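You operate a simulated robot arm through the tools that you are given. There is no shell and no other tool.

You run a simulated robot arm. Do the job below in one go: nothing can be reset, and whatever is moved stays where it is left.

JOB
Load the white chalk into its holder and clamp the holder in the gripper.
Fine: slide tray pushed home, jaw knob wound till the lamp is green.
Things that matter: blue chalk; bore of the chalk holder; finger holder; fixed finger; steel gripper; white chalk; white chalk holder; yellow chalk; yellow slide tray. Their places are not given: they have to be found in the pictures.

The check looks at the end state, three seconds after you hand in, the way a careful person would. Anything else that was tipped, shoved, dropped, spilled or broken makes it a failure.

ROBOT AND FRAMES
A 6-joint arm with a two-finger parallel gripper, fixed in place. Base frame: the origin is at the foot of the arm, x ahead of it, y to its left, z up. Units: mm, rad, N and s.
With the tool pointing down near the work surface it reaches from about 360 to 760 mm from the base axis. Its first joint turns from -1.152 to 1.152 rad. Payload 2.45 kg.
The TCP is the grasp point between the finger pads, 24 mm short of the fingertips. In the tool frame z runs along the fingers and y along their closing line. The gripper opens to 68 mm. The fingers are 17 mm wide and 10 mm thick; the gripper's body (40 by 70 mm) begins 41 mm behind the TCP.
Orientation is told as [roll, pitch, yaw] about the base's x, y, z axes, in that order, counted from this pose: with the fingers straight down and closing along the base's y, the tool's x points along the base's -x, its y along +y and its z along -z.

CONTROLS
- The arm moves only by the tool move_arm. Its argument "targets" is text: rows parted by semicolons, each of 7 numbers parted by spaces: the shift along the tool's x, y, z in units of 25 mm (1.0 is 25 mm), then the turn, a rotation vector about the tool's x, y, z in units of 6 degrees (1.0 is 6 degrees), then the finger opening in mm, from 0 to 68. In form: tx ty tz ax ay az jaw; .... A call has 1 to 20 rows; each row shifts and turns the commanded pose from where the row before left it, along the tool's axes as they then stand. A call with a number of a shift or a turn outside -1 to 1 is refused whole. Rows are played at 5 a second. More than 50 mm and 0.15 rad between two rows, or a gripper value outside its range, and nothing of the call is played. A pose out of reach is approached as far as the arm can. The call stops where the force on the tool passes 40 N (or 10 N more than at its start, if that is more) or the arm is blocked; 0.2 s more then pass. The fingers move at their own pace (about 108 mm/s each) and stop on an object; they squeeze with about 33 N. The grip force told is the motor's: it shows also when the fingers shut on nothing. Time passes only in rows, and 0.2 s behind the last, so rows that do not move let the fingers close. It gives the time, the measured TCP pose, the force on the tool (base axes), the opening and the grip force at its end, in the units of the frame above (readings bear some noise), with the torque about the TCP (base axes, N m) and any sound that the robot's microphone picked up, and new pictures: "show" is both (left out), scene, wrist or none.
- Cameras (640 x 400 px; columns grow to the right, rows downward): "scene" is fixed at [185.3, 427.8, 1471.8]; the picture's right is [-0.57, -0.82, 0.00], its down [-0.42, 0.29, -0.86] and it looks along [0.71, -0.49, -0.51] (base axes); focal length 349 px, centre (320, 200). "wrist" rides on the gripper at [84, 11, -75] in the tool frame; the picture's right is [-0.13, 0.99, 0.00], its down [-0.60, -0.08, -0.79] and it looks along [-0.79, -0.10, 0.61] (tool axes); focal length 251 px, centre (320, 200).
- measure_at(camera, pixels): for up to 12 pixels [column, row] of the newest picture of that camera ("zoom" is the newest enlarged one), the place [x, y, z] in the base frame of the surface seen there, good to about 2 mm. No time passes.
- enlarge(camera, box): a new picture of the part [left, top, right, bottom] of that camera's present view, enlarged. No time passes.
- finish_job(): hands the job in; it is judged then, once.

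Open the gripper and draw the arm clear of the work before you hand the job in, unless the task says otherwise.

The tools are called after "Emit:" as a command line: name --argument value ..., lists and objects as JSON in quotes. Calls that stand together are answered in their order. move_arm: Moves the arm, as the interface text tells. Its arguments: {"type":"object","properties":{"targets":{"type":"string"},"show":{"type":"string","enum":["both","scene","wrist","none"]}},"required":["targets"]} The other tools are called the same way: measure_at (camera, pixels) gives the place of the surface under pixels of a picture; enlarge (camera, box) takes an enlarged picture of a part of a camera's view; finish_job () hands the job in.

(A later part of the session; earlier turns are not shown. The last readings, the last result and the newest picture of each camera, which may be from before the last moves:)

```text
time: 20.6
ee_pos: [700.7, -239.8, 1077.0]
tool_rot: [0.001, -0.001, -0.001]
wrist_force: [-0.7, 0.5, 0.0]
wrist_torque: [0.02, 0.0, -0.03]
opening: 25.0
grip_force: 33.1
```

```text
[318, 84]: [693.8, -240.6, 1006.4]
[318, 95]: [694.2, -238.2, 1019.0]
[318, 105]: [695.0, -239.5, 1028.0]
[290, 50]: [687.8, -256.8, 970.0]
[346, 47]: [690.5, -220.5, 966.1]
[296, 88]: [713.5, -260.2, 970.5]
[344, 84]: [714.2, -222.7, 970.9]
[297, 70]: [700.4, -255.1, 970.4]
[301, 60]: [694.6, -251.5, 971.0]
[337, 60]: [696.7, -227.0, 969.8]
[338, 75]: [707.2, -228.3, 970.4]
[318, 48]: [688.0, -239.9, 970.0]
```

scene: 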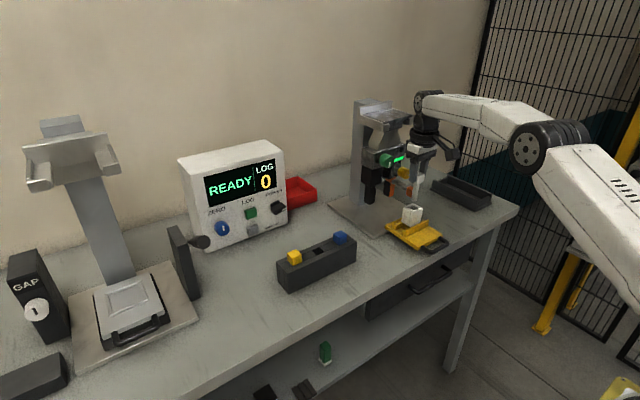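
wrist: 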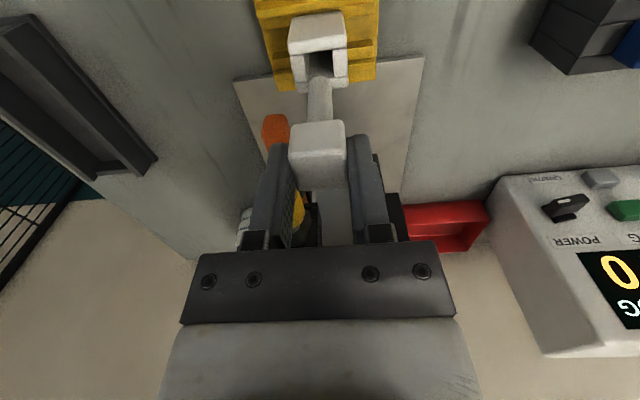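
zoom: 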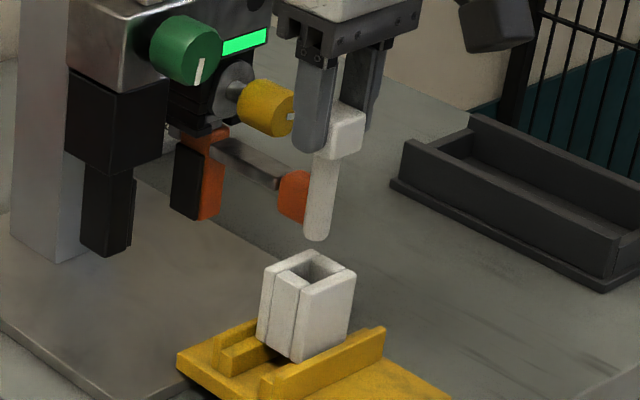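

Stem centre ≈(701,-239.7), bore centre ≈(700,-239.8), with about 2 mm clearance each side. I shift −0.8 mm in x and lower so the tip goes a little into the bore, then look.

Emit:
move_arm --targets "0.032 0 0.4 0 0 0 14;0 0 0.4 0 0 0 14;0 0 0.3 0 0 0 14;0 0 0.2 0 0 0 14;0 0 0.2 0 0 0 14" --show "both"

Emit:
enlarge --camera "wrist" --box '[280, 30, 360, 130]'

Emit:
enlarge --camera "scene" --box '[395, 180, 430, 235]'

```text
time: 21.8
ee_pos: [698.9, -239.7, 1037.6]
tool_rot: [0.0, 0.0, -0.001]
wrist_force: [0.7, -0.5, -0.5]
wrist_torque: [-0.02, 0.03, -0.01]
opening: 25.0
grip_force: 33.2
```

scene: 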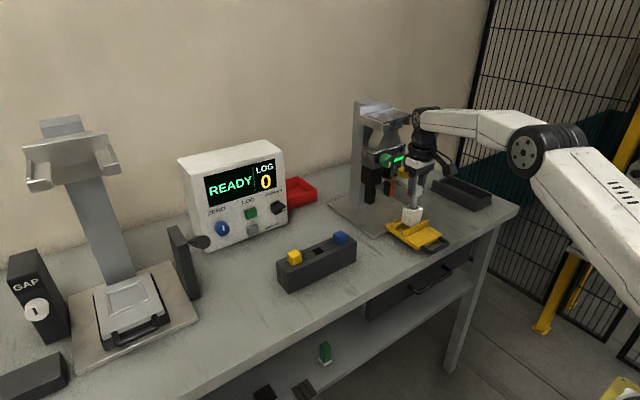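
wrist: 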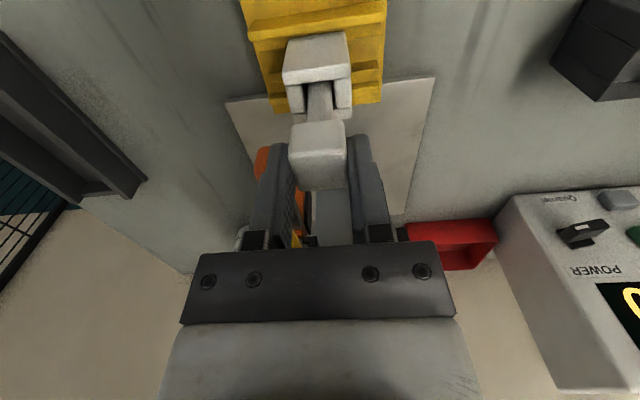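

```text
4.00 times, centred on (320, 80) of wrist
```

zoom: 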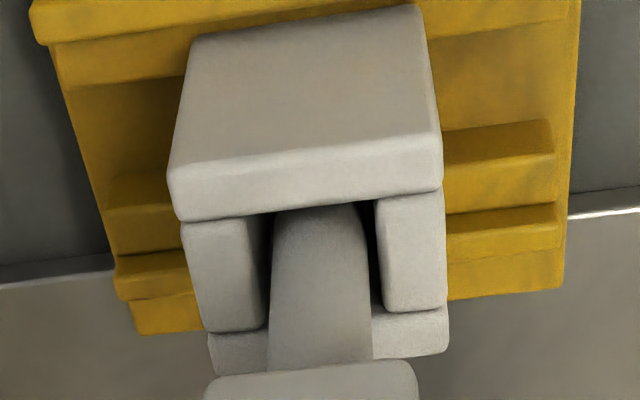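

```text
7.27 times, centred on (412, 208) of scene
```

zoom: 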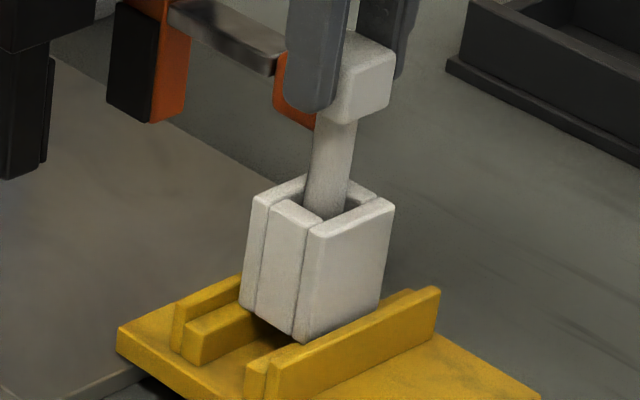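

The stem is inside the bore with no contact force. I lower further until the head is just above the holder's top.

Emit:
move_arm --targets "0 0 0.3 0 0 0 14;0 0 0.3 0 0 0 14;0 0 0.3 0 0 0 14;0 0 0.3 0 0 0 14;0 0 0.12 0 0 0 14;0 0 0 0 0 0 14" --show "both"

Emit:
enlarge --camera "scene" --box '[395, 180, 430, 235]'

```text
time: 23.2
ee_pos: [699.3, -239.1, 1006.3]
tool_rot: [0.0, 0.001, 0.0]
wrist_force: [0.2, 0.5, 0.6]
wrist_torque: [-0.01, -0.03, -0.02]
opening: 24.8
grip_force: 32.9
```

scene: 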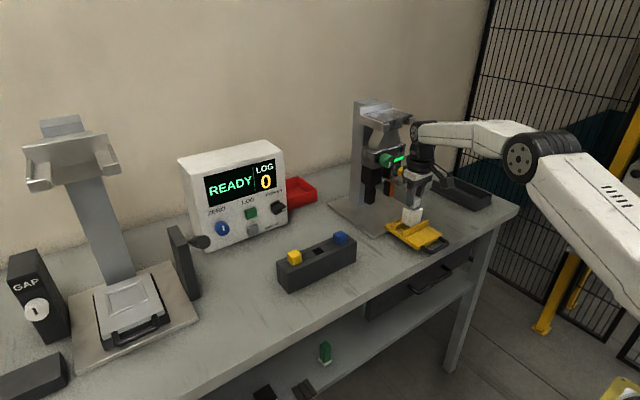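
wrist: 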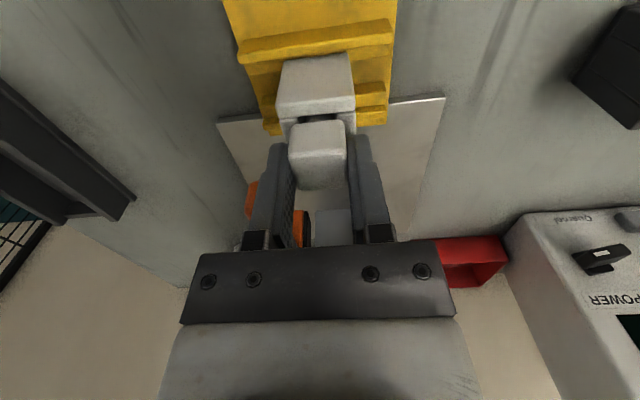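

```text
7.27 times, centred on (412, 208) of scene
```

zoom: 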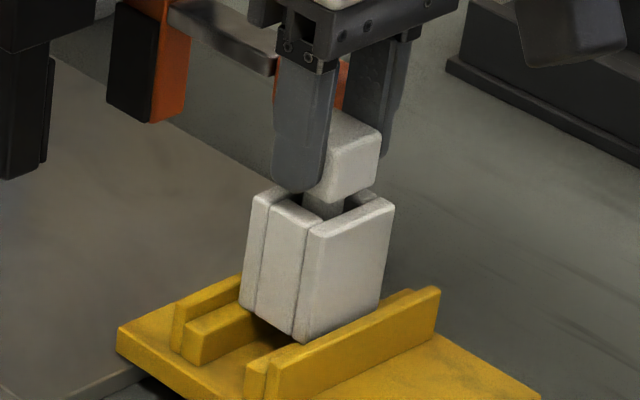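

The head is still ~6 mm above the holder. I lower another ~5 mm in small steps, watching the force.

Emit:
move_arm --targets "0 0 0.08 0 0 0 14;0 0 0.06 0 0 0 14;0 0 0.05 0 0 0 14;0 0 0 0 0 0 14" --show "wrist"

Emit:
enlarge --camera "scene" --box '[395, 180, 430, 235]'

```text
time: 24.2
ee_pos: [700.2, -238.9, 1001.8]
tool_rot: [0.0, 0.0, 0.0]
wrist_force: [-0.3, 0.3, 0.1]
wrist_torque: [0.04, -0.02, 0.04]
opening: 25.1
grip_force: 33.3
```

wrist: 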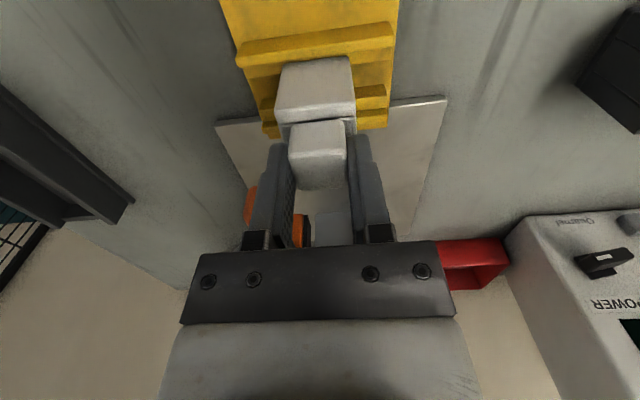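

```text
7.27 times, centred on (412, 208) of scene
```

zoom: 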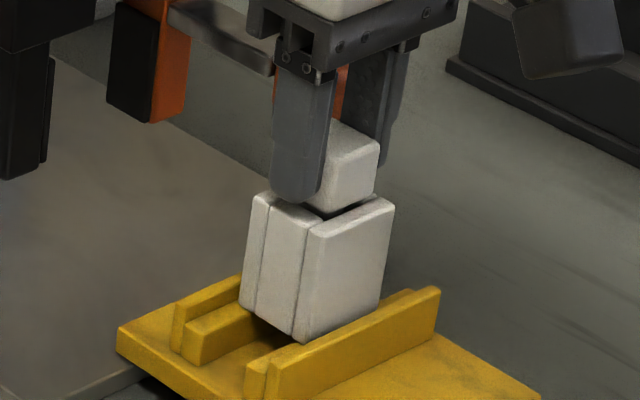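

No contact yet; about 1.5–2 mm to go. I step down 1 mm at a time.

Emit:
move_arm --targets "0 0 0.04 0 0 0 14;0 0 0.03 0 0 0 14;0 0 0 0 0 0 14" --show "wrist"

Emit:
enlarge --camera "scene" --box '[395, 180, 430, 235]'

```text
time: 25.0
ee_pos: [700.4, -240.2, 999.5]
tool_rot: [0.0, 0.0, 0.001]
wrist_force: [-0.4, -0.5, -0.4]
wrist_torque: [0.02, -0.02, 0.02]
opening: 24.9
grip_force: 33.1
```

wrist: 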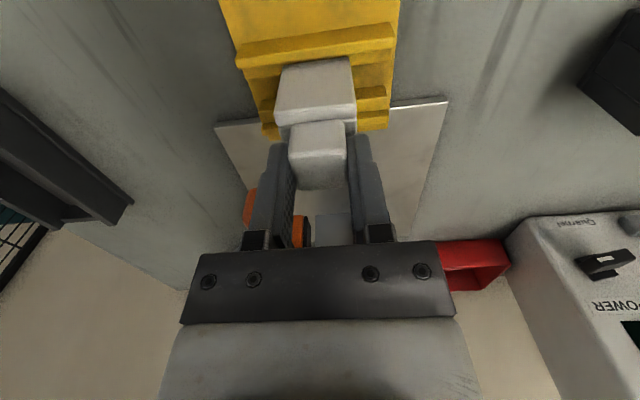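

```text
7.27 times, centred on (412, 208) of scene
```

zoom: 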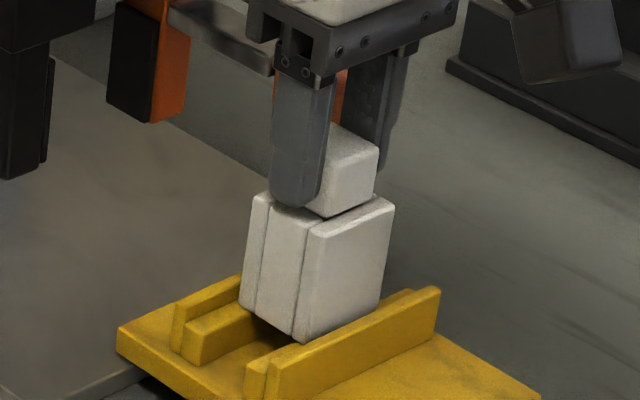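

The head is about on the holder's rim. I open the fingers to 44 mm to release the chalk, then look.

Emit:
move_arm --targets "0 0 0 0 0 0 30;0 0 0 0 0 0 44;0 0 0 0 0 0 44" --show "wrist"

Emit:
enlarge --camera "scene" --box '[395, 180, 430, 235]'

```text
time: 25.8
ee_pos: [700.9, -239.1, 1000.2]
tool_rot: [0.001, 0.0, -0.001]
wrist_force: [0.3, -0.8, -0.1]
wrist_torque: [0.02, -0.04, -0.01]
opening: 43.8
grip_force: 0.0
```

wrist: 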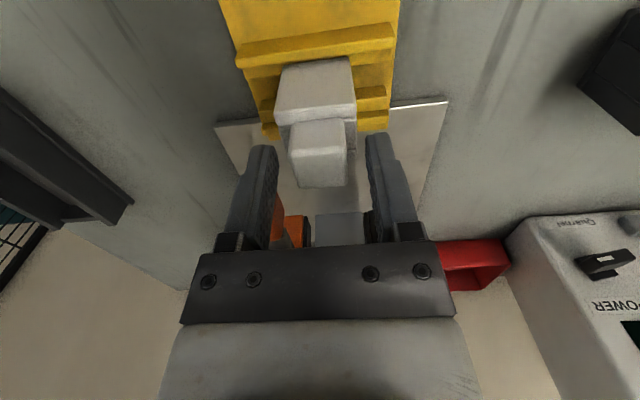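

```text
7.27 times, centred on (412, 208) of scene
```

zoom: 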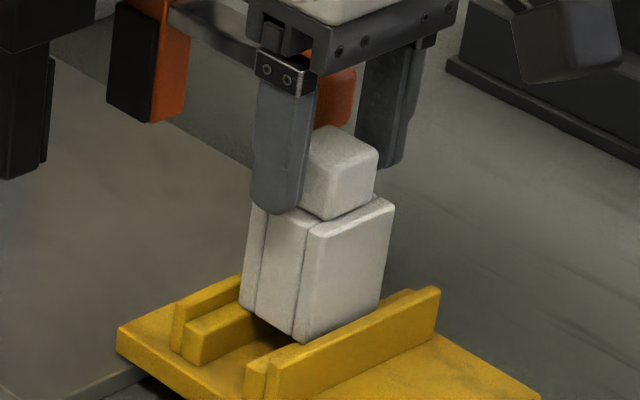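

The chalk now sits in the holder. I raise straight up and then draw back toward the robot.

Emit:
move_arm --targets "0 0 -0.4 0 0 0 44;0 0 -0.7 0 0 0 44;0 0 -0.9 0 0 0 44;0 0 -0.9 0 0 0 44;0.9 0 -0.2 0 0 0 44;0.9 0 0 0 0 0 44;0.9 0 0 0 0 0 44;0.9 0 0 0 0 0 44;0.9 0 0 0 0 0 44;0 0 0 0 0 0 44" --show "both"

Emit:
enlarge --camera "scene" --box '[375, 190, 455, 260]'

```text
time: 28.0
ee_pos: [587.9, -240.0, 1077.0]
tool_rot: [0.001, 0.0, -0.001]
wrist_force: [0.9, -1.6, -0.7]
wrist_torque: [-0.02, -0.02, -0.01]
opening: 44.2
grip_force: 0.1
```

scene: 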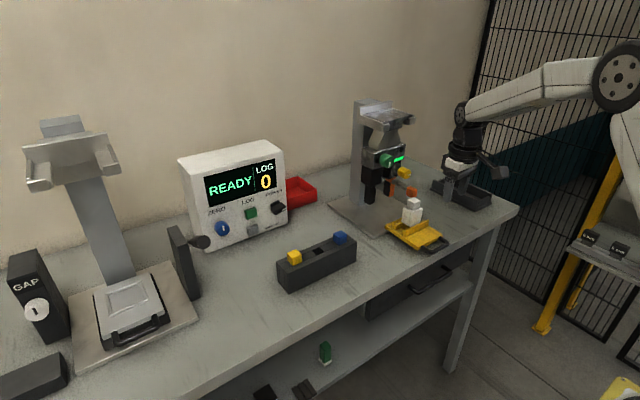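
wrist: 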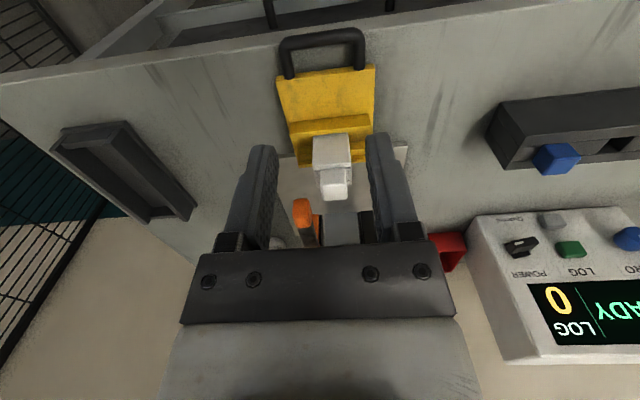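

```text
5.71 times, centred on (415, 225) of scene
```

zoom: 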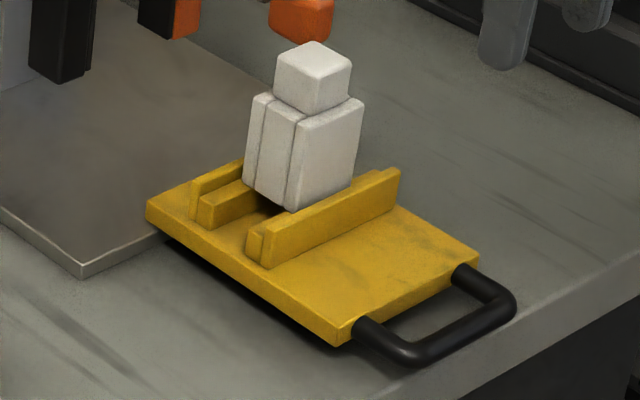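

The chalk is loaded and upright. Before pushing I measure the handle and tray, the chalk head top, and the station clearances (finger pads and bracket bottoms).

Emit:
measure_at --camera "zoom" --pixels '[[315, 55], [285, 90], [460, 335], [505, 305], [400, 350], [350, 340], [470, 265], [370, 328], [410, 345], [490, 320], [340, 315], [420, 300]]'

Emit:
measure_at --camera "scene" --pixels '[[372, 184], [366, 183], [390, 180], [387, 178], [386.5, 193], [383.5, 187], [373, 200], [392, 186], [400, 184], [412, 191], [389, 196], [376, 189]]'

Emit:
enlarge --camera "scene" --box '[355, 160, 425, 210]'

```text
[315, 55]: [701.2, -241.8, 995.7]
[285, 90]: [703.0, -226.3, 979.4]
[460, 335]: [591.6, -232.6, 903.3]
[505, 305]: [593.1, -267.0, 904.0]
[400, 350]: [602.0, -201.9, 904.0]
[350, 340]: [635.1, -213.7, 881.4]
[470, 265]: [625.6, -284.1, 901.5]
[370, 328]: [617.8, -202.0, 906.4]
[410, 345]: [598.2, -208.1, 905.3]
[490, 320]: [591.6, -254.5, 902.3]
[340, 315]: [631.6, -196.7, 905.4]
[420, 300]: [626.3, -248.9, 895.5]
```

```text
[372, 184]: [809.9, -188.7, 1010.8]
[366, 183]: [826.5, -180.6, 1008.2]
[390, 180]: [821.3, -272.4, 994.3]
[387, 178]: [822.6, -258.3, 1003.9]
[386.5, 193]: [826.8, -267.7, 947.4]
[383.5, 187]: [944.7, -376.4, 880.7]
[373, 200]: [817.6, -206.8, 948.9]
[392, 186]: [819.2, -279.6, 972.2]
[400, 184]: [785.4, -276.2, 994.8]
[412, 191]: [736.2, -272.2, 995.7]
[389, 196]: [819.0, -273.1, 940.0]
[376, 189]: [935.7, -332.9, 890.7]
```

```text
8.00 times, centred on (390, 185) of scene
```

zoom: 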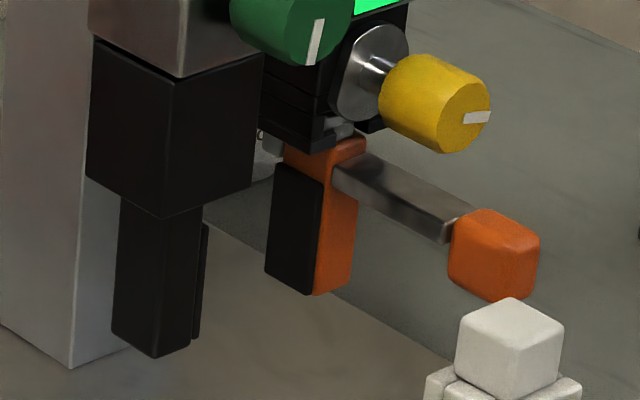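

Handle bar lies at x≈589–598, z≈895–905; head top 996 leaves ~8 mm under the brackets, and the orange cube stays to the side (y<-258). I close the fingers, tilt forward 10° and go down in front of the handle at about (555,-222,911).

Emit:
move_arm --targets "0.3 0 0 0 -0.84 0 20;0.3 0 0 0 -0.83 0 0;0.25 0.09 0.789 0 0 0 0;0.25 0.09 0.789 0 0 0 0;0.25 0.09 0.789 0 0 0 0;0.25 0.09 0.789 0 0 0 0;0.25 0.09 0.789 0 0 0 0;0.25 0.09 0.789 0 0 0 0;0.25 0.09 0.789 0 0 0 0;0.16 0.09 0.6 0 0 0 0;0 0 0 0 0 0 0" --show "both"

```text
time: 30.4
ee_pos: [552.4, -222.4, 918.1]
tool_rot: [0.002, -0.173, 0.0]
wrist_force: [0.1, -0.1, -0.1]
wrist_torque: [-0.01, 0.0, 0.03]
opening: 0.1
grip_force: 23.1
```

scene: 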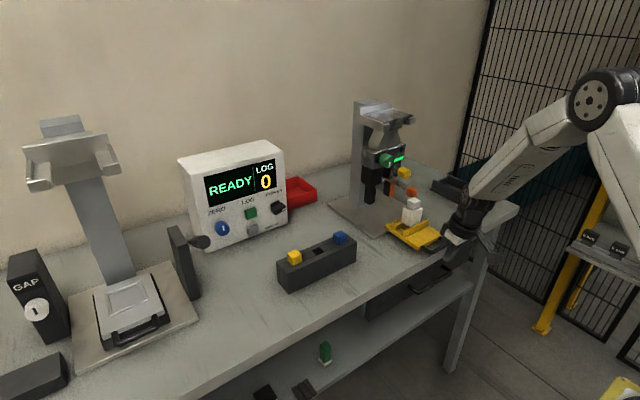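
wrist: 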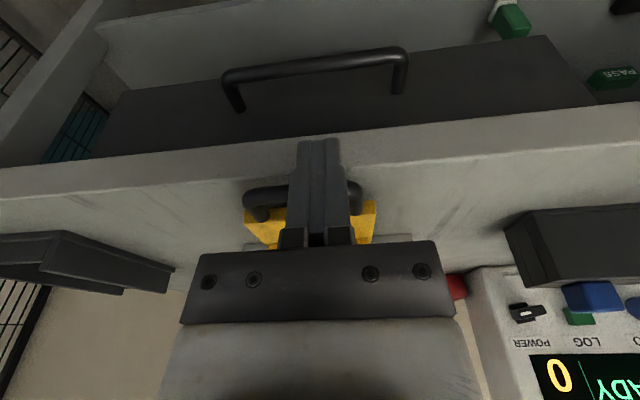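

The closed fingers stand just in front of the handle. I lower ~6 mm and start pushing forward gently, 6 mm per row, then check.

Emit:
move_arm --targets "0.042 0 0.236 0 0 0 0;-0.236 0 0.042 0 0 0 0;-0.236 0 0.042 0 0 0 0;-0.236 0 0.042 0 0 0 0;-0.236 0 0.042 0 0 0 0;-0.236 0 0.042 0 0 0 0;-0.236 0 0.042 0 0 0 0;-0.236 0 0.042 0 0 0 0;-0.236 0 0.042 0 0 0 0;-0.236 0 0.042 0 0 0 0" --show "both"

Emit:
enlarge --camera "scene" --box '[360, 160, 480, 270]'

```text
time: 32.6
ee_pos: [607.0, -221.8, 911.5]
tool_rot: [0.001, -0.175, -0.002]
wrist_force: [-1.0, -1.3, 0.7]
wrist_torque: [-0.01, 0.02, 0.01]
opening: 0.0
grip_force: 23.7
```

scene: 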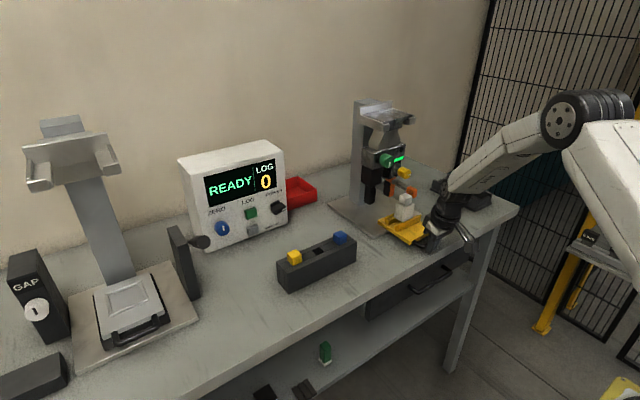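
wrist: 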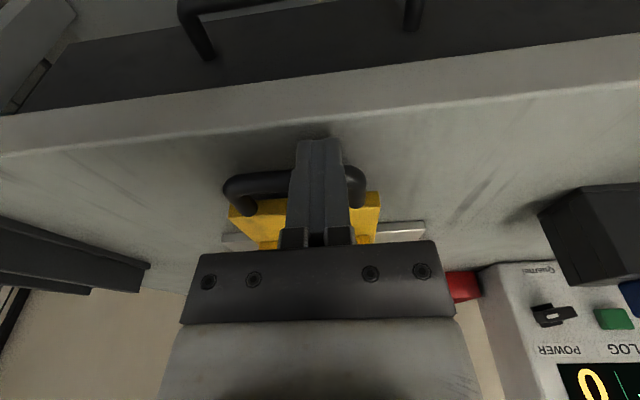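

```text
3.64 times, centred on (420, 215) of scene
```

zoom: 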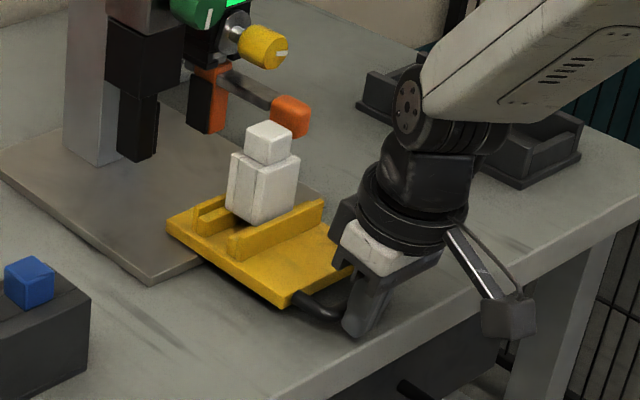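

The tray slides freely (force ~1 N) and the chalk stays upright. I keep pushing 50 mm more.

Emit:
move_arm --targets "-0.197 0 0.035 0 0 0 0;-0.197 0 0.035 0 0 0 0;-0.197 0 0.035 0 0 0 0;-0.197 0 0.035 0 0 0 0;-0.197 0 0.035 0 0 0 0;-0.197 0 0.035 0 0 0 0;-0.197 0 0.035 0 0 0 0;-0.197 0 0.035 0 0 0 0;-0.197 0 0.035 0 0 0 0;-0.197 0 0.035 0 0 0 0" --show "both"

Emit:
enlarge --camera "scene" --box '[355, 160, 455, 250]'

```text
time: 34.8
ee_pos: [656.4, -222.4, 911.2]
tool_rot: [0.0, -0.174, -0.001]
wrist_force: [-0.9, 0.0, 0.6]
wrist_torque: [0.0, 0.02, -0.02]
opening: 0.2
grip_force: 24.1
```

scene: 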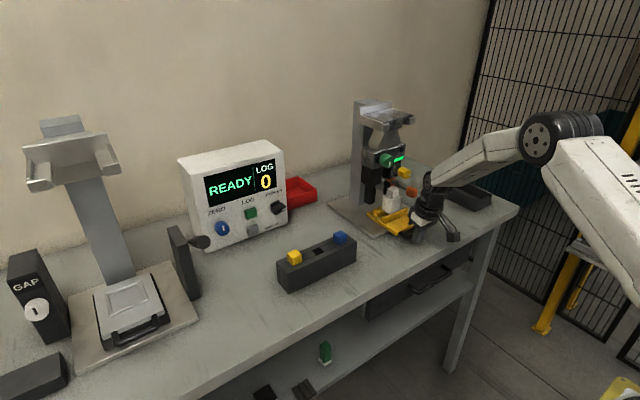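
wrist: 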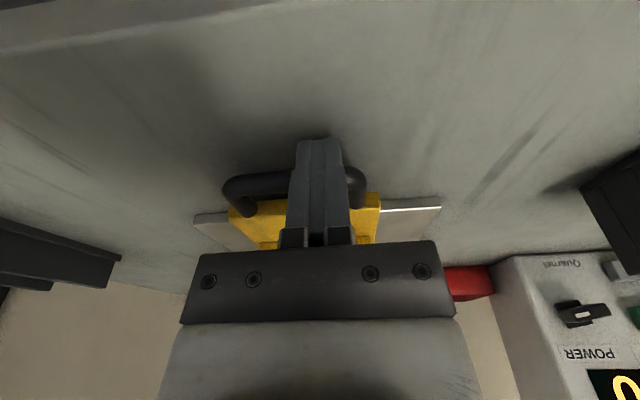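

```text
4.44 times, centred on (405, 205) of scene
```

zoom: 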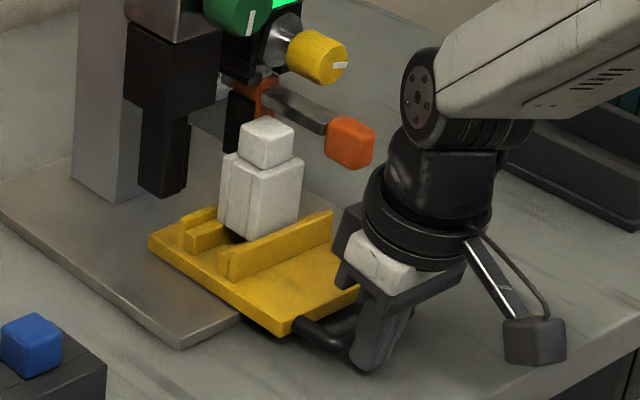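

Holder has passed the orange cube with clearance. I measure where it is now and check the gaps before entering between the fingers.

Emit:
measure_at --camera "zoom" --pixels '[[266, 130], [225, 175], [240, 200], [290, 195], [260, 160], [350, 145], [335, 150], [160, 170], [238, 110], [232, 130], [180, 190], [130, 90]]'

```text
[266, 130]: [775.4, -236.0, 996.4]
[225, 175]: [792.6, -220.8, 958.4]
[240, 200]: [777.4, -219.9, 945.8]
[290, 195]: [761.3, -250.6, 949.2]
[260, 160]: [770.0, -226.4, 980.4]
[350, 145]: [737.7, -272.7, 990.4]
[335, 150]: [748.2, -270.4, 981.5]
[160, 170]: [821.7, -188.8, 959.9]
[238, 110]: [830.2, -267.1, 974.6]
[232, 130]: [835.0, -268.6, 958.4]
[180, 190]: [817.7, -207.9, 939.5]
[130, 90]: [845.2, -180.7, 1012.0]
```

Holder (y −220…−259) fits well between pads (−208 and −267). I push 40 mm further in 4–5 mm rows.

Emit:
move_arm --targets "-0.197 0 0.035 0 0 0 0;-0.197 0 0.035 0 0 0 0;-0.197 0 0.035 0 0 0 0;-0.197 0 0.035 0 0 0 0;-0.158 0 0.028 0 0 0 0;-0.158 0 0.028 0 0 0 0;-0.158 0 0.028 0 0 0 0;-0.158 0 0.028 0 0 0 0" --show "both"

Emit:
enlarge --camera "scene" --box '[355, 160, 455, 250]'

```text
time: 36.6
ee_pos: [693.3, -222.5, 911.8]
tool_rot: [-0.001, -0.174, 0.001]
wrist_force: [0.0, -0.4, -0.7]
wrist_torque: [0.02, 0.06, 0.01]
opening: 0.1
grip_force: 24.0
```

scene: 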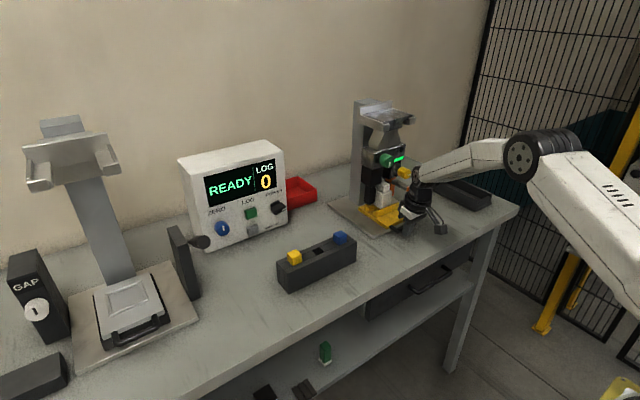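
wrist: 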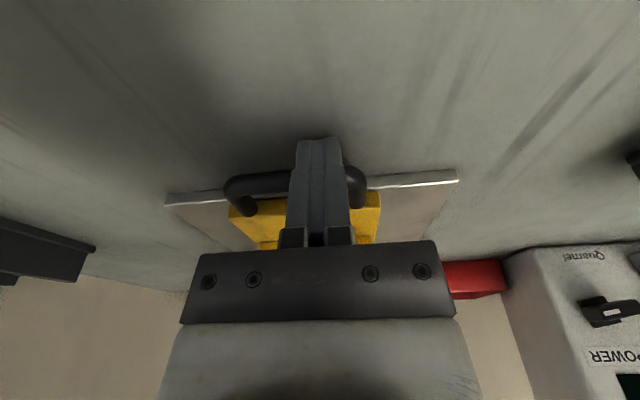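

```text
4.44 times, centred on (405, 205) of scene
```

zoom: 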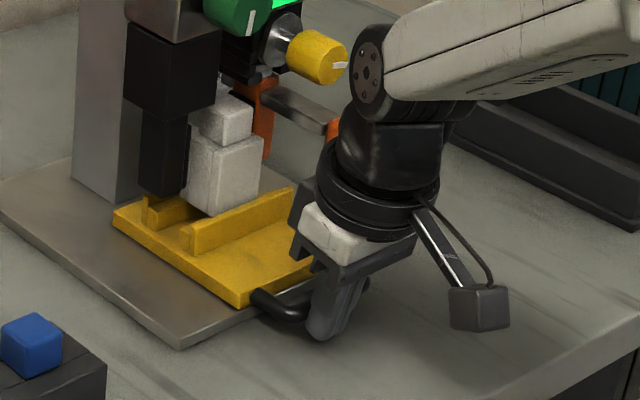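

The holder is between the fingers now. I push in 2.5 mm rows to find the home stop by the force.

Emit:
move_arm --targets "-0.0985 0 0.0174 0 0 0 0;-0.0985 0 0.0174 0 0 0 0;-0.0985 0 0.0174 0 0 0 0;-0.0985 0 0.0174 0 0 0 0" --show "none"

Emit:
enlarge --camera "scene" --box '[355, 160, 455, 250]'

```text
time: 37.6
ee_pos: [702.8, -221.7, 911.1]
tool_rot: [0.0, -0.174, 0.0]
wrist_force: [-0.6, -0.1, 0.3]
wrist_torque: [-0.01, 0.02, 0.0]
opening: 0.0
grip_force: 23.7
```

```text
4.44 times, centred on (405, 205) of scene
```

zoom: 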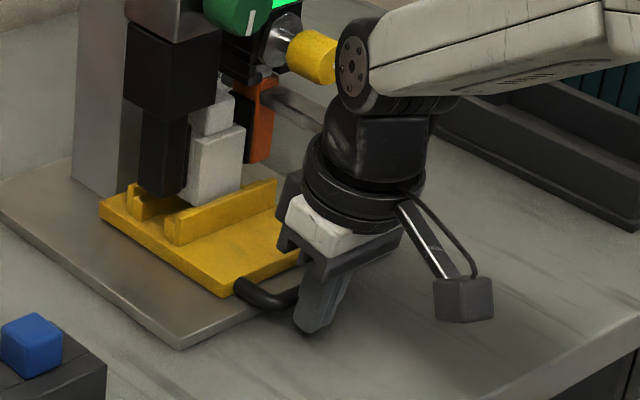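

Still no stop; the hand is still clear of the orange cube. I continue 8 mm more in 2 mm rows.

Emit:
move_arm --targets "-0.079 0 0.014 0 0 0 0;-0.079 0 0.014 0 0 0 0;-0.079 0 0.014 0 0 0 0;-0.079 0 0.014 0 0 0 0" --show "wrist"

Emit:
enlarge --camera "scene" --box '[355, 160, 455, 250]'

```text
time: 38.6
ee_pos: [708.7, -222.0, 909.5]
tool_rot: [0.002, -0.171, -0.001]
wrist_force: [-18.0, -0.1, 4.3]
wrist_torque: [0.07, 0.2, -0.02]
opening: 0.0
grip_force: 23.7
```

wrist: 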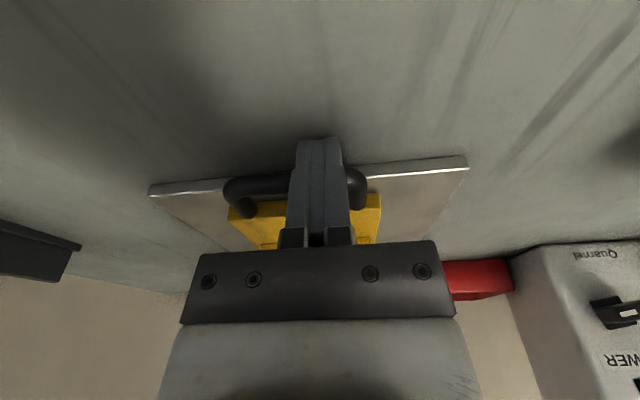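

```text
4.44 times, centred on (405, 205) of scene
```

zoom: 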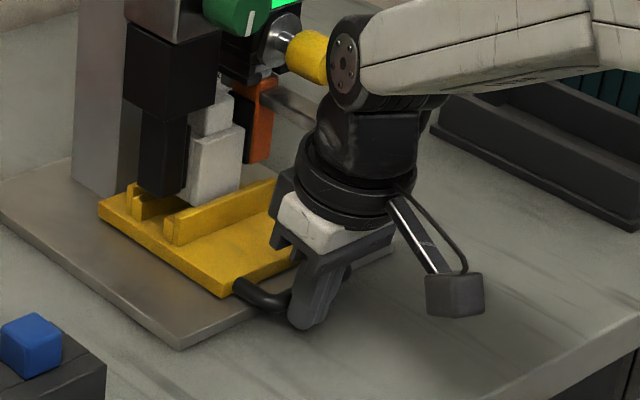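

Force rose to 18 N with the tray no longer advancing: it is home. I back off and rise to look at the result.

Emit:
move_arm --targets "0.2 0 -0.035 0 0 0 0;0.4 0 -0.07 0 0 0 0;0.8 0 -0.14 0 0 0 0;0.9 0 -0.16 0 0 0 0;0.9 0 -0.16 0 0 0 0;0.9 0 -0.5 0 0 0 0;0.8 0 -0.9 0 0 0 0;0.6 0 -0.9 0 0 0 20;0 0 -0.9 0 0 0 60;0 0 -0.9 0 0 0 60" --show "both"

Emit:
enlarge --camera "scene" --box '[350, 140, 440, 240]'

```text
time: 40.8
ee_pos: [555.0, -222.4, 1003.3]
tool_rot: [-0.001, -0.175, 0.0]
wrist_force: [0.6, 0.2, -0.5]
wrist_torque: [0.01, -0.03, -0.01]
opening: 59.9
grip_force: 0.1
```

scene: 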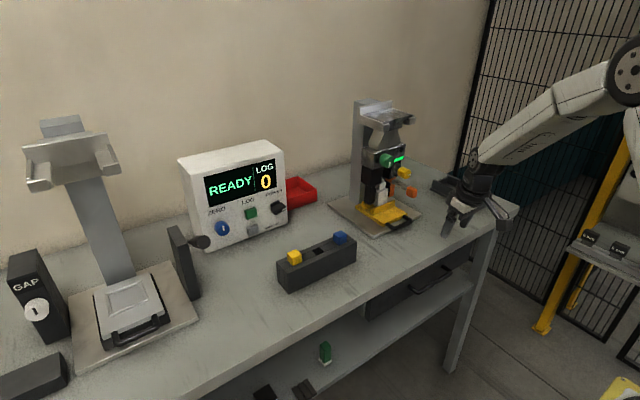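
wrist: 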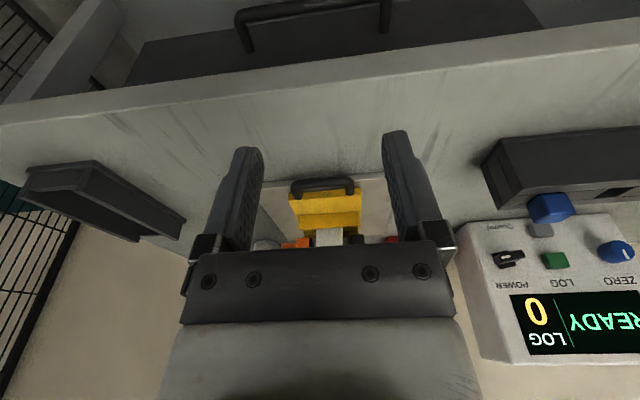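

```text
4.00 times, centred on (395, 190) of scene
```

zoom: 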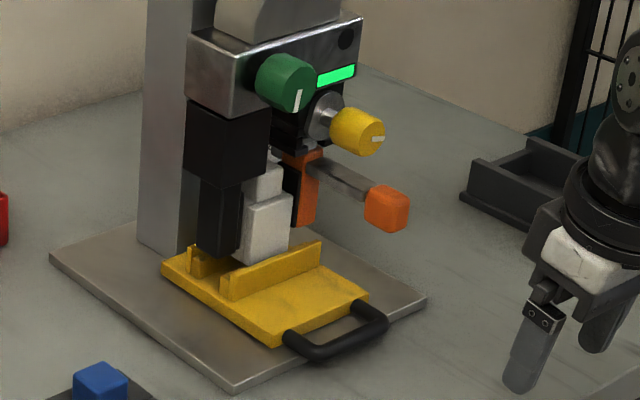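

The tray is home with holder and chalk between the fingers. I tilt 35° more to view the gripper front again.

Emit:
move_arm --targets "0 0 0 0 -0.97 0 60;0 0 0 0 -0.97 0 60;0 0 0 0 -0.97 0 60;0 0 0 0 -0.97 0 60;0 0 0 0 -0.97 0 60;0 0 0 0 -0.97 0 60;0 0 0 0 0 0 60" --show "wrist"

Emit:
enlarge --camera "wrist" --box '[270, 110, 400, 250]'

Emit:
enlarge --camera "scene" --box '[355, 140, 415, 200]'

```text
time: 42.4
ee_pos: [556.0, -222.4, 1002.2]
tool_rot: [0.0, -0.787, -0.001]
wrist_force: [0.5, -0.4, 0.7]
wrist_torque: [0.0, 0.01, -0.01]
opening: 60.0
grip_force: 0.2
```

wrist: 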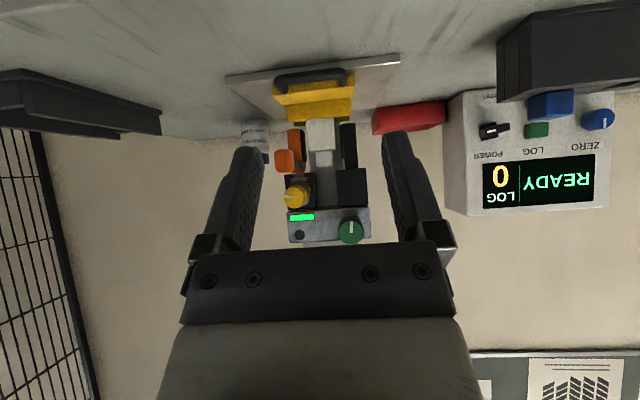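

```text
2.86 times, centred on (335, 180) of wrist
```

zoom: 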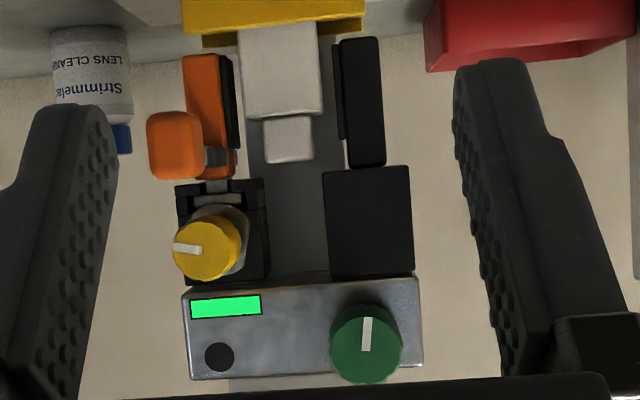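

```text
6.67 times, centred on (385, 170) of scene
```

zoom: 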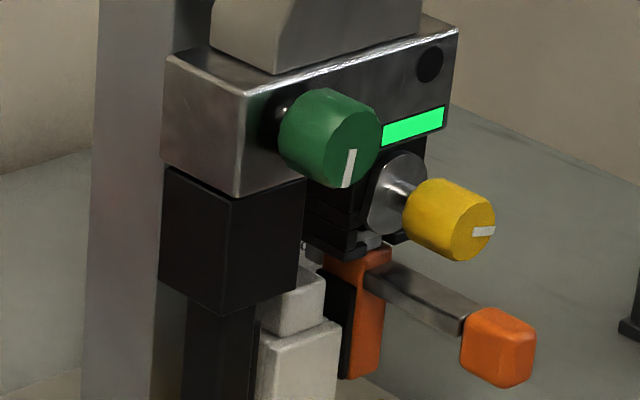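

I measure the green knob's face edges from here to fix its centre and size.

Emit:
measure_at --camera "wrist" --pixels '[[351.4, 230.7], [339.5, 230], [362.5, 230], [351.5, 220], [351.5, 241], [344, 223], [359, 223], [344, 238], [359, 238], [300, 215], [299, 234], [369, 230]]'

Emit:
enlarge --camera "wrist" --box '[330, 205, 375, 250]'

Emit:
measure_at --camera "scene" --pixels '[[386, 154], [386, 158], [386, 163], [389, 160], [391, 164], [382, 160], [379.5, 158], [393.5, 160], [388, 166], [390, 156.5]]'

```text
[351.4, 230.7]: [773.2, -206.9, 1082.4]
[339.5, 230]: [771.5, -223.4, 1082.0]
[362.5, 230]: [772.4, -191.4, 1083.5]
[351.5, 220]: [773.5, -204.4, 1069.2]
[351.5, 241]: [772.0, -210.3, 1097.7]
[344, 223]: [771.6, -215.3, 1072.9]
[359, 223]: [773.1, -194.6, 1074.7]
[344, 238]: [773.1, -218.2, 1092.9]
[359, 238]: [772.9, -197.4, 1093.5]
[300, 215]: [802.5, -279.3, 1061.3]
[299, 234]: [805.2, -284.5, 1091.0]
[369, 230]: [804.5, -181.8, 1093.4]
```

```text
8.89 times, centred on (352, 228) of wrist
```

zoom: 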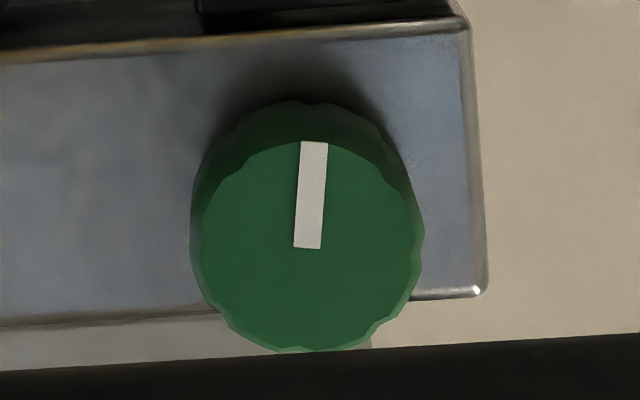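

```text
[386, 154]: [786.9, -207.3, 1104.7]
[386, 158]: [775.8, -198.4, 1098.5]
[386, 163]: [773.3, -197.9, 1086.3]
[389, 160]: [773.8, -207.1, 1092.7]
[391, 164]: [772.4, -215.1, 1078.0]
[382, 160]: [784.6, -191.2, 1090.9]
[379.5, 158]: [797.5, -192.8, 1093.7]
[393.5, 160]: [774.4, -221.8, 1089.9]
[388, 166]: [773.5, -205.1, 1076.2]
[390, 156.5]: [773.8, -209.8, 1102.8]
```

Knob face centre ≈ (773,-207.5,1087), diameter ≈34 mm, depth to x≈797. I raise to that height and pitch the tool until the fingers point straight ahead (+x), staying back at x≈556.

Emit:
move_arm --targets "-0.6 0.15 -0.6 0 0 0 50;-0.6 0.15 -0.6 0 0 0 50;-0.6 0.15 -0.6 0 0 0 50;-0.6 0.15 -0.6 0 0 0 50;0 0 0 0 -0.9375 0 50;0 0 0 0 -0.9375 0 50;0 0 0 0 -0.9375 0 50;0 0 0 0 -0.9375 0 50;0 0 0 0 -0.9375 0 50;0 0 0 0 -0.9375 0 50;0 0 0 0 -0.9375 0 50;0 0 0 0 -0.9375 0 50;0 0 0 0 0 0 50" --show "both"

```text
time: 45.2
ee_pos: [554.8, -207.9, 1086.4]
tool_rot: [-0.253, -1.572, 0.253]
wrist_force: [-0.9, -0.2, 0.3]
wrist_torque: [0.02, 0.02, 0.0]
opening: 50.1
grip_force: 0.0
```

scene: 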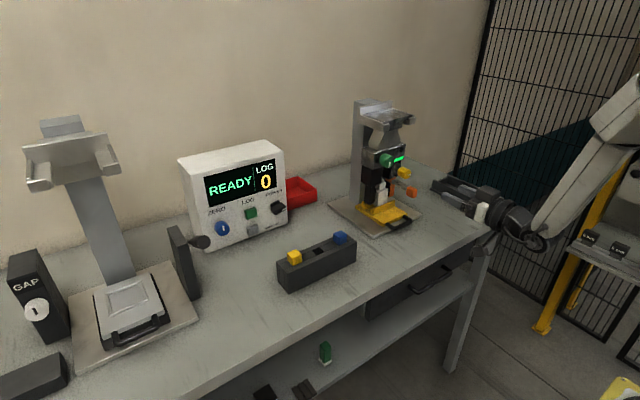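
wrist: 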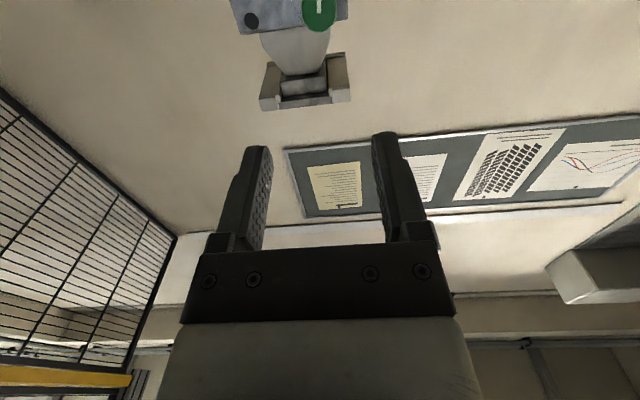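

The fingers now point straight ahead at knob height. I advance to x≈735 with the fingers 50 mm open, leaving the tips short of the knob.

Emit:
move_arm --targets "0 0 0.9 0 0 0 50;0 0 0.9 0 0 0 50;0 0 0.9 0 0 0 50;0 0 0.9 0 0 0 50;0 0 0.9 0 0 0 50;0 0 0.9 0 0 0 50;0 0 0.9 0 0 0 50;0 0 0.5 0 0 0 50;0 0 0 0 0 0 50" --show "both"

Emit:
enlarge --camera "scene" --box '[350, 130, 450, 220]'

```text
time: 47.2
ee_pos: [725.5, -207.0, 1087.0]
tool_rot: [0.08, -1.569, -0.079]
wrist_force: [-0.1, 0.1, -0.9]
wrist_torque: [0.01, -0.03, 0.0]
opening: 50.0
grip_force: 0.0
```

scene: 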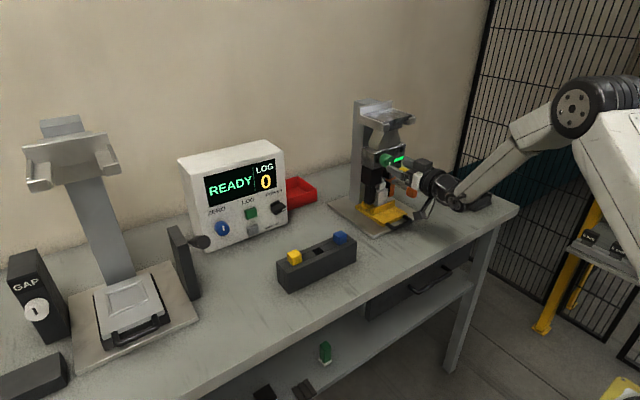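
wrist: 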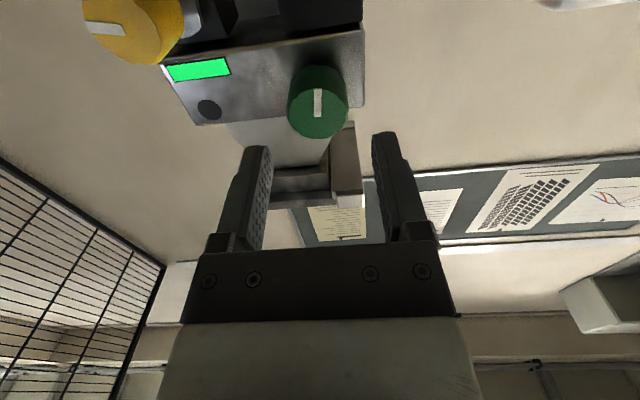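

```text
4.44 times, centred on (400, 175) of scene
```

zoom: 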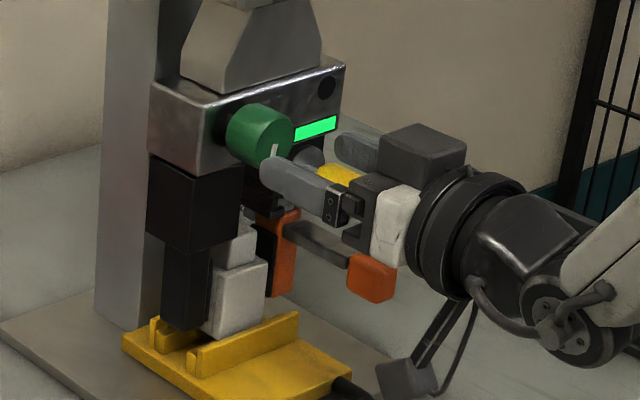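

The knob is ahead between the fingers at about (318,102) in the wrist view. I measure its face from this close view to refine the centre.

Emit:
enlarge --camera "wrist" --box '[270, 50, 370, 160]'

Emit:
measure_at --camera "wrist" --pixels '[[318, 103], [292, 105], [345, 103], [318, 90], [318, 130], [300, 125], [338, 125], [300, 90], [338, 90], [305, 70], [340, 70], [318, 118]]'

```text
3.64 times, centred on (320, 105) of wrist
```

zoom: 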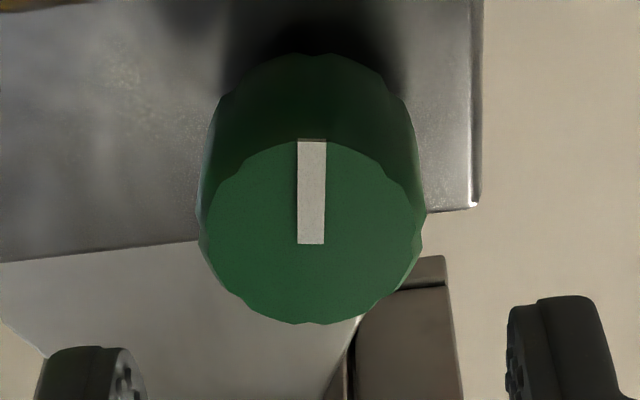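

```text
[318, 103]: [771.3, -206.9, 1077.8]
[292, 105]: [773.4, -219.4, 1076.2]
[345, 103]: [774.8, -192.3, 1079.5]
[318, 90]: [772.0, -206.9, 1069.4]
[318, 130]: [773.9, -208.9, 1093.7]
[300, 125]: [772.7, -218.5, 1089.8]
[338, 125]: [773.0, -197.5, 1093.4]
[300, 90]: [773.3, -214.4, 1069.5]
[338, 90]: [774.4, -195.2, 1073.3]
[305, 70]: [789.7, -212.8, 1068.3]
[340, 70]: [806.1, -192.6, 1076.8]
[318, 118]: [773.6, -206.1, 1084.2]
```

Refined knob centre ≈ (773,-207.1,1085.2), diameter ≈32 mm. I shift 1.5 mm down and advance so the tips straddle the knob (TCP x≈771, tips ≈795).

Emit:
move_arm --targets "0.06 0.01 0.4 0 0 0 50;0 0 0.5 0 0 0 50;0 0 0.5 0 0 0 50;0 0 0.42 0 0 0 50;0 0 0 0 0 0 50" --show "both"

Emit:
enlarge --camera "scene" --box '[350, 130, 450, 220]'

Emit:
enlarge --camera "wrist" --box '[220, 90, 420, 260]'

```text
time: 48.4
ee_pos: [771.2, -206.1, 1084.7]
tool_rot: [0.066, -1.57, -0.067]
wrist_force: [-1.0, 0.7, -0.3]
wrist_torque: [0.0, -0.01, 0.02]
opening: 50.3
grip_force: 0.1
```

scene: 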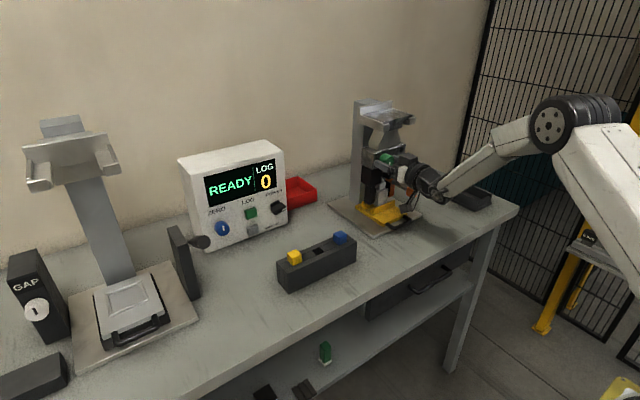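
wrist: 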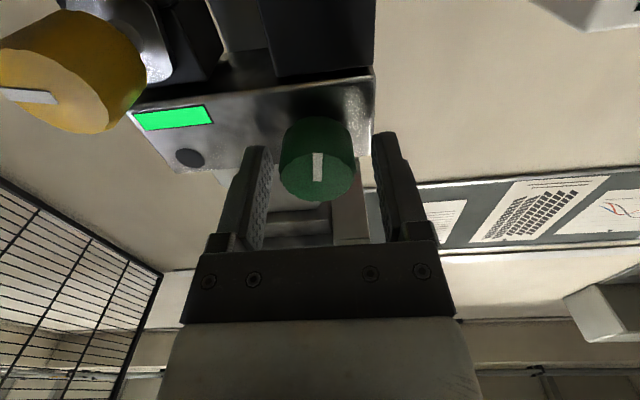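

```text
4.44 times, centred on (400, 175) of scene
```

zoom: 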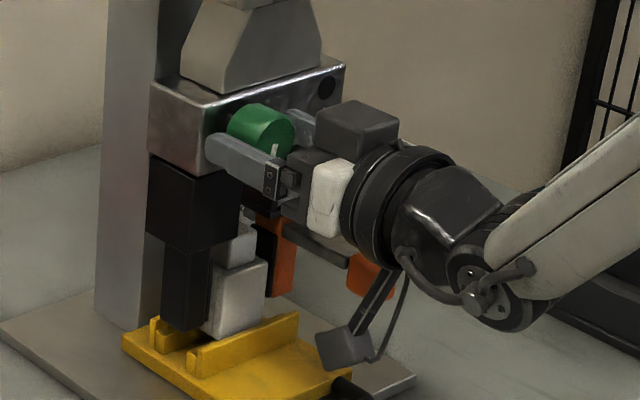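

```text
2.35 times, centred on (320, 175) of wrist
```

zoom: 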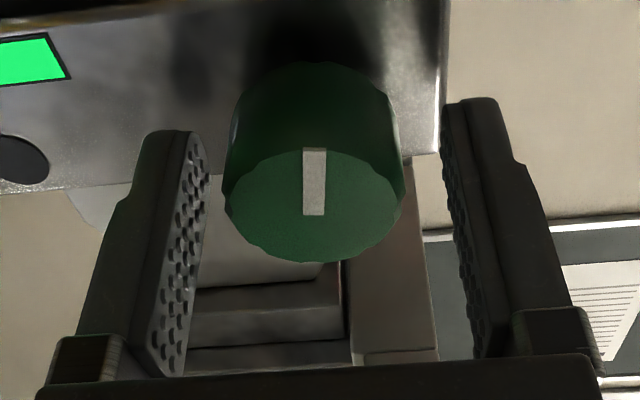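

The knob is centred between the pads with tips short of the body. I close on it.

Emit:
move_arm --targets "0 0 0 0 0 0 38;0 0 0 0 0 0 26;0 0 0 0 0 0 22;0 0 0 0 0 0 22" --show "wrist"

Emit:
enlarge --camera "wrist" --box '[100, 0, 420, 220]'

```text
time: 49.4
ee_pos: [770.8, -207.8, 1084.5]
tool_rot: [0.307, -1.57, -0.307]
wrist_force: [4.0, -8.4, -0.4]
wrist_torque: [-0.07, 0.07, -0.3]
opening: 35.3
grip_force: 33.2
```

wrist: 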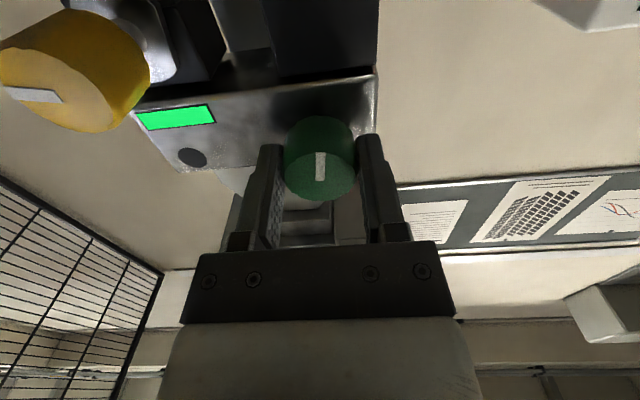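

```text
1.82 times, centred on (260, 110) of wrist
```

zoom: 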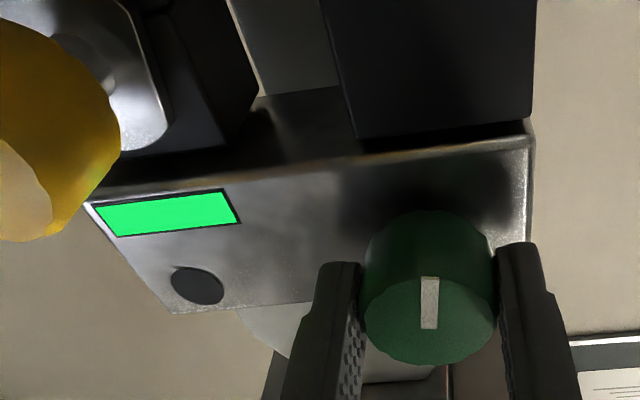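

Gripped at 35.3 mm; a −8 N side force says the knob axis is ~1 mm toward −y of my tool. I nudge −1 mm in y and look at the force.

Emit:
move_arm --targets "0 -0.04 0 0 0 0 22;0 0 0 0 0 0 22" --show "none"

```text
time: 50.0
ee_pos: [771.0, -207.7, 1084.9]
tool_rot: [0.094, -1.568, -0.095]
wrist_force: [4.7, -6.5, 0.1]
wrist_torque: [0.01, -0.02, -0.22]
opening: 35.0
grip_force: 33.3
```

The side force fell a little to −6.5 N. I nudge another 1.5 mm the same way.

Emit:
move_arm --targets "0 -0.06 0 0 0 0 22;0 0 0 0 0 0 22" --show "none"

```text
time: 50.6
ee_pos: [770.9, -207.6, 1084.1]
tool_rot: [-0.273, -1.568, 0.278]
wrist_force: [-4.8, 3.9, -0.5]
wrist_torque: [-0.02, -0.09, 0.17]
opening: 35.5
grip_force: 32.6
```

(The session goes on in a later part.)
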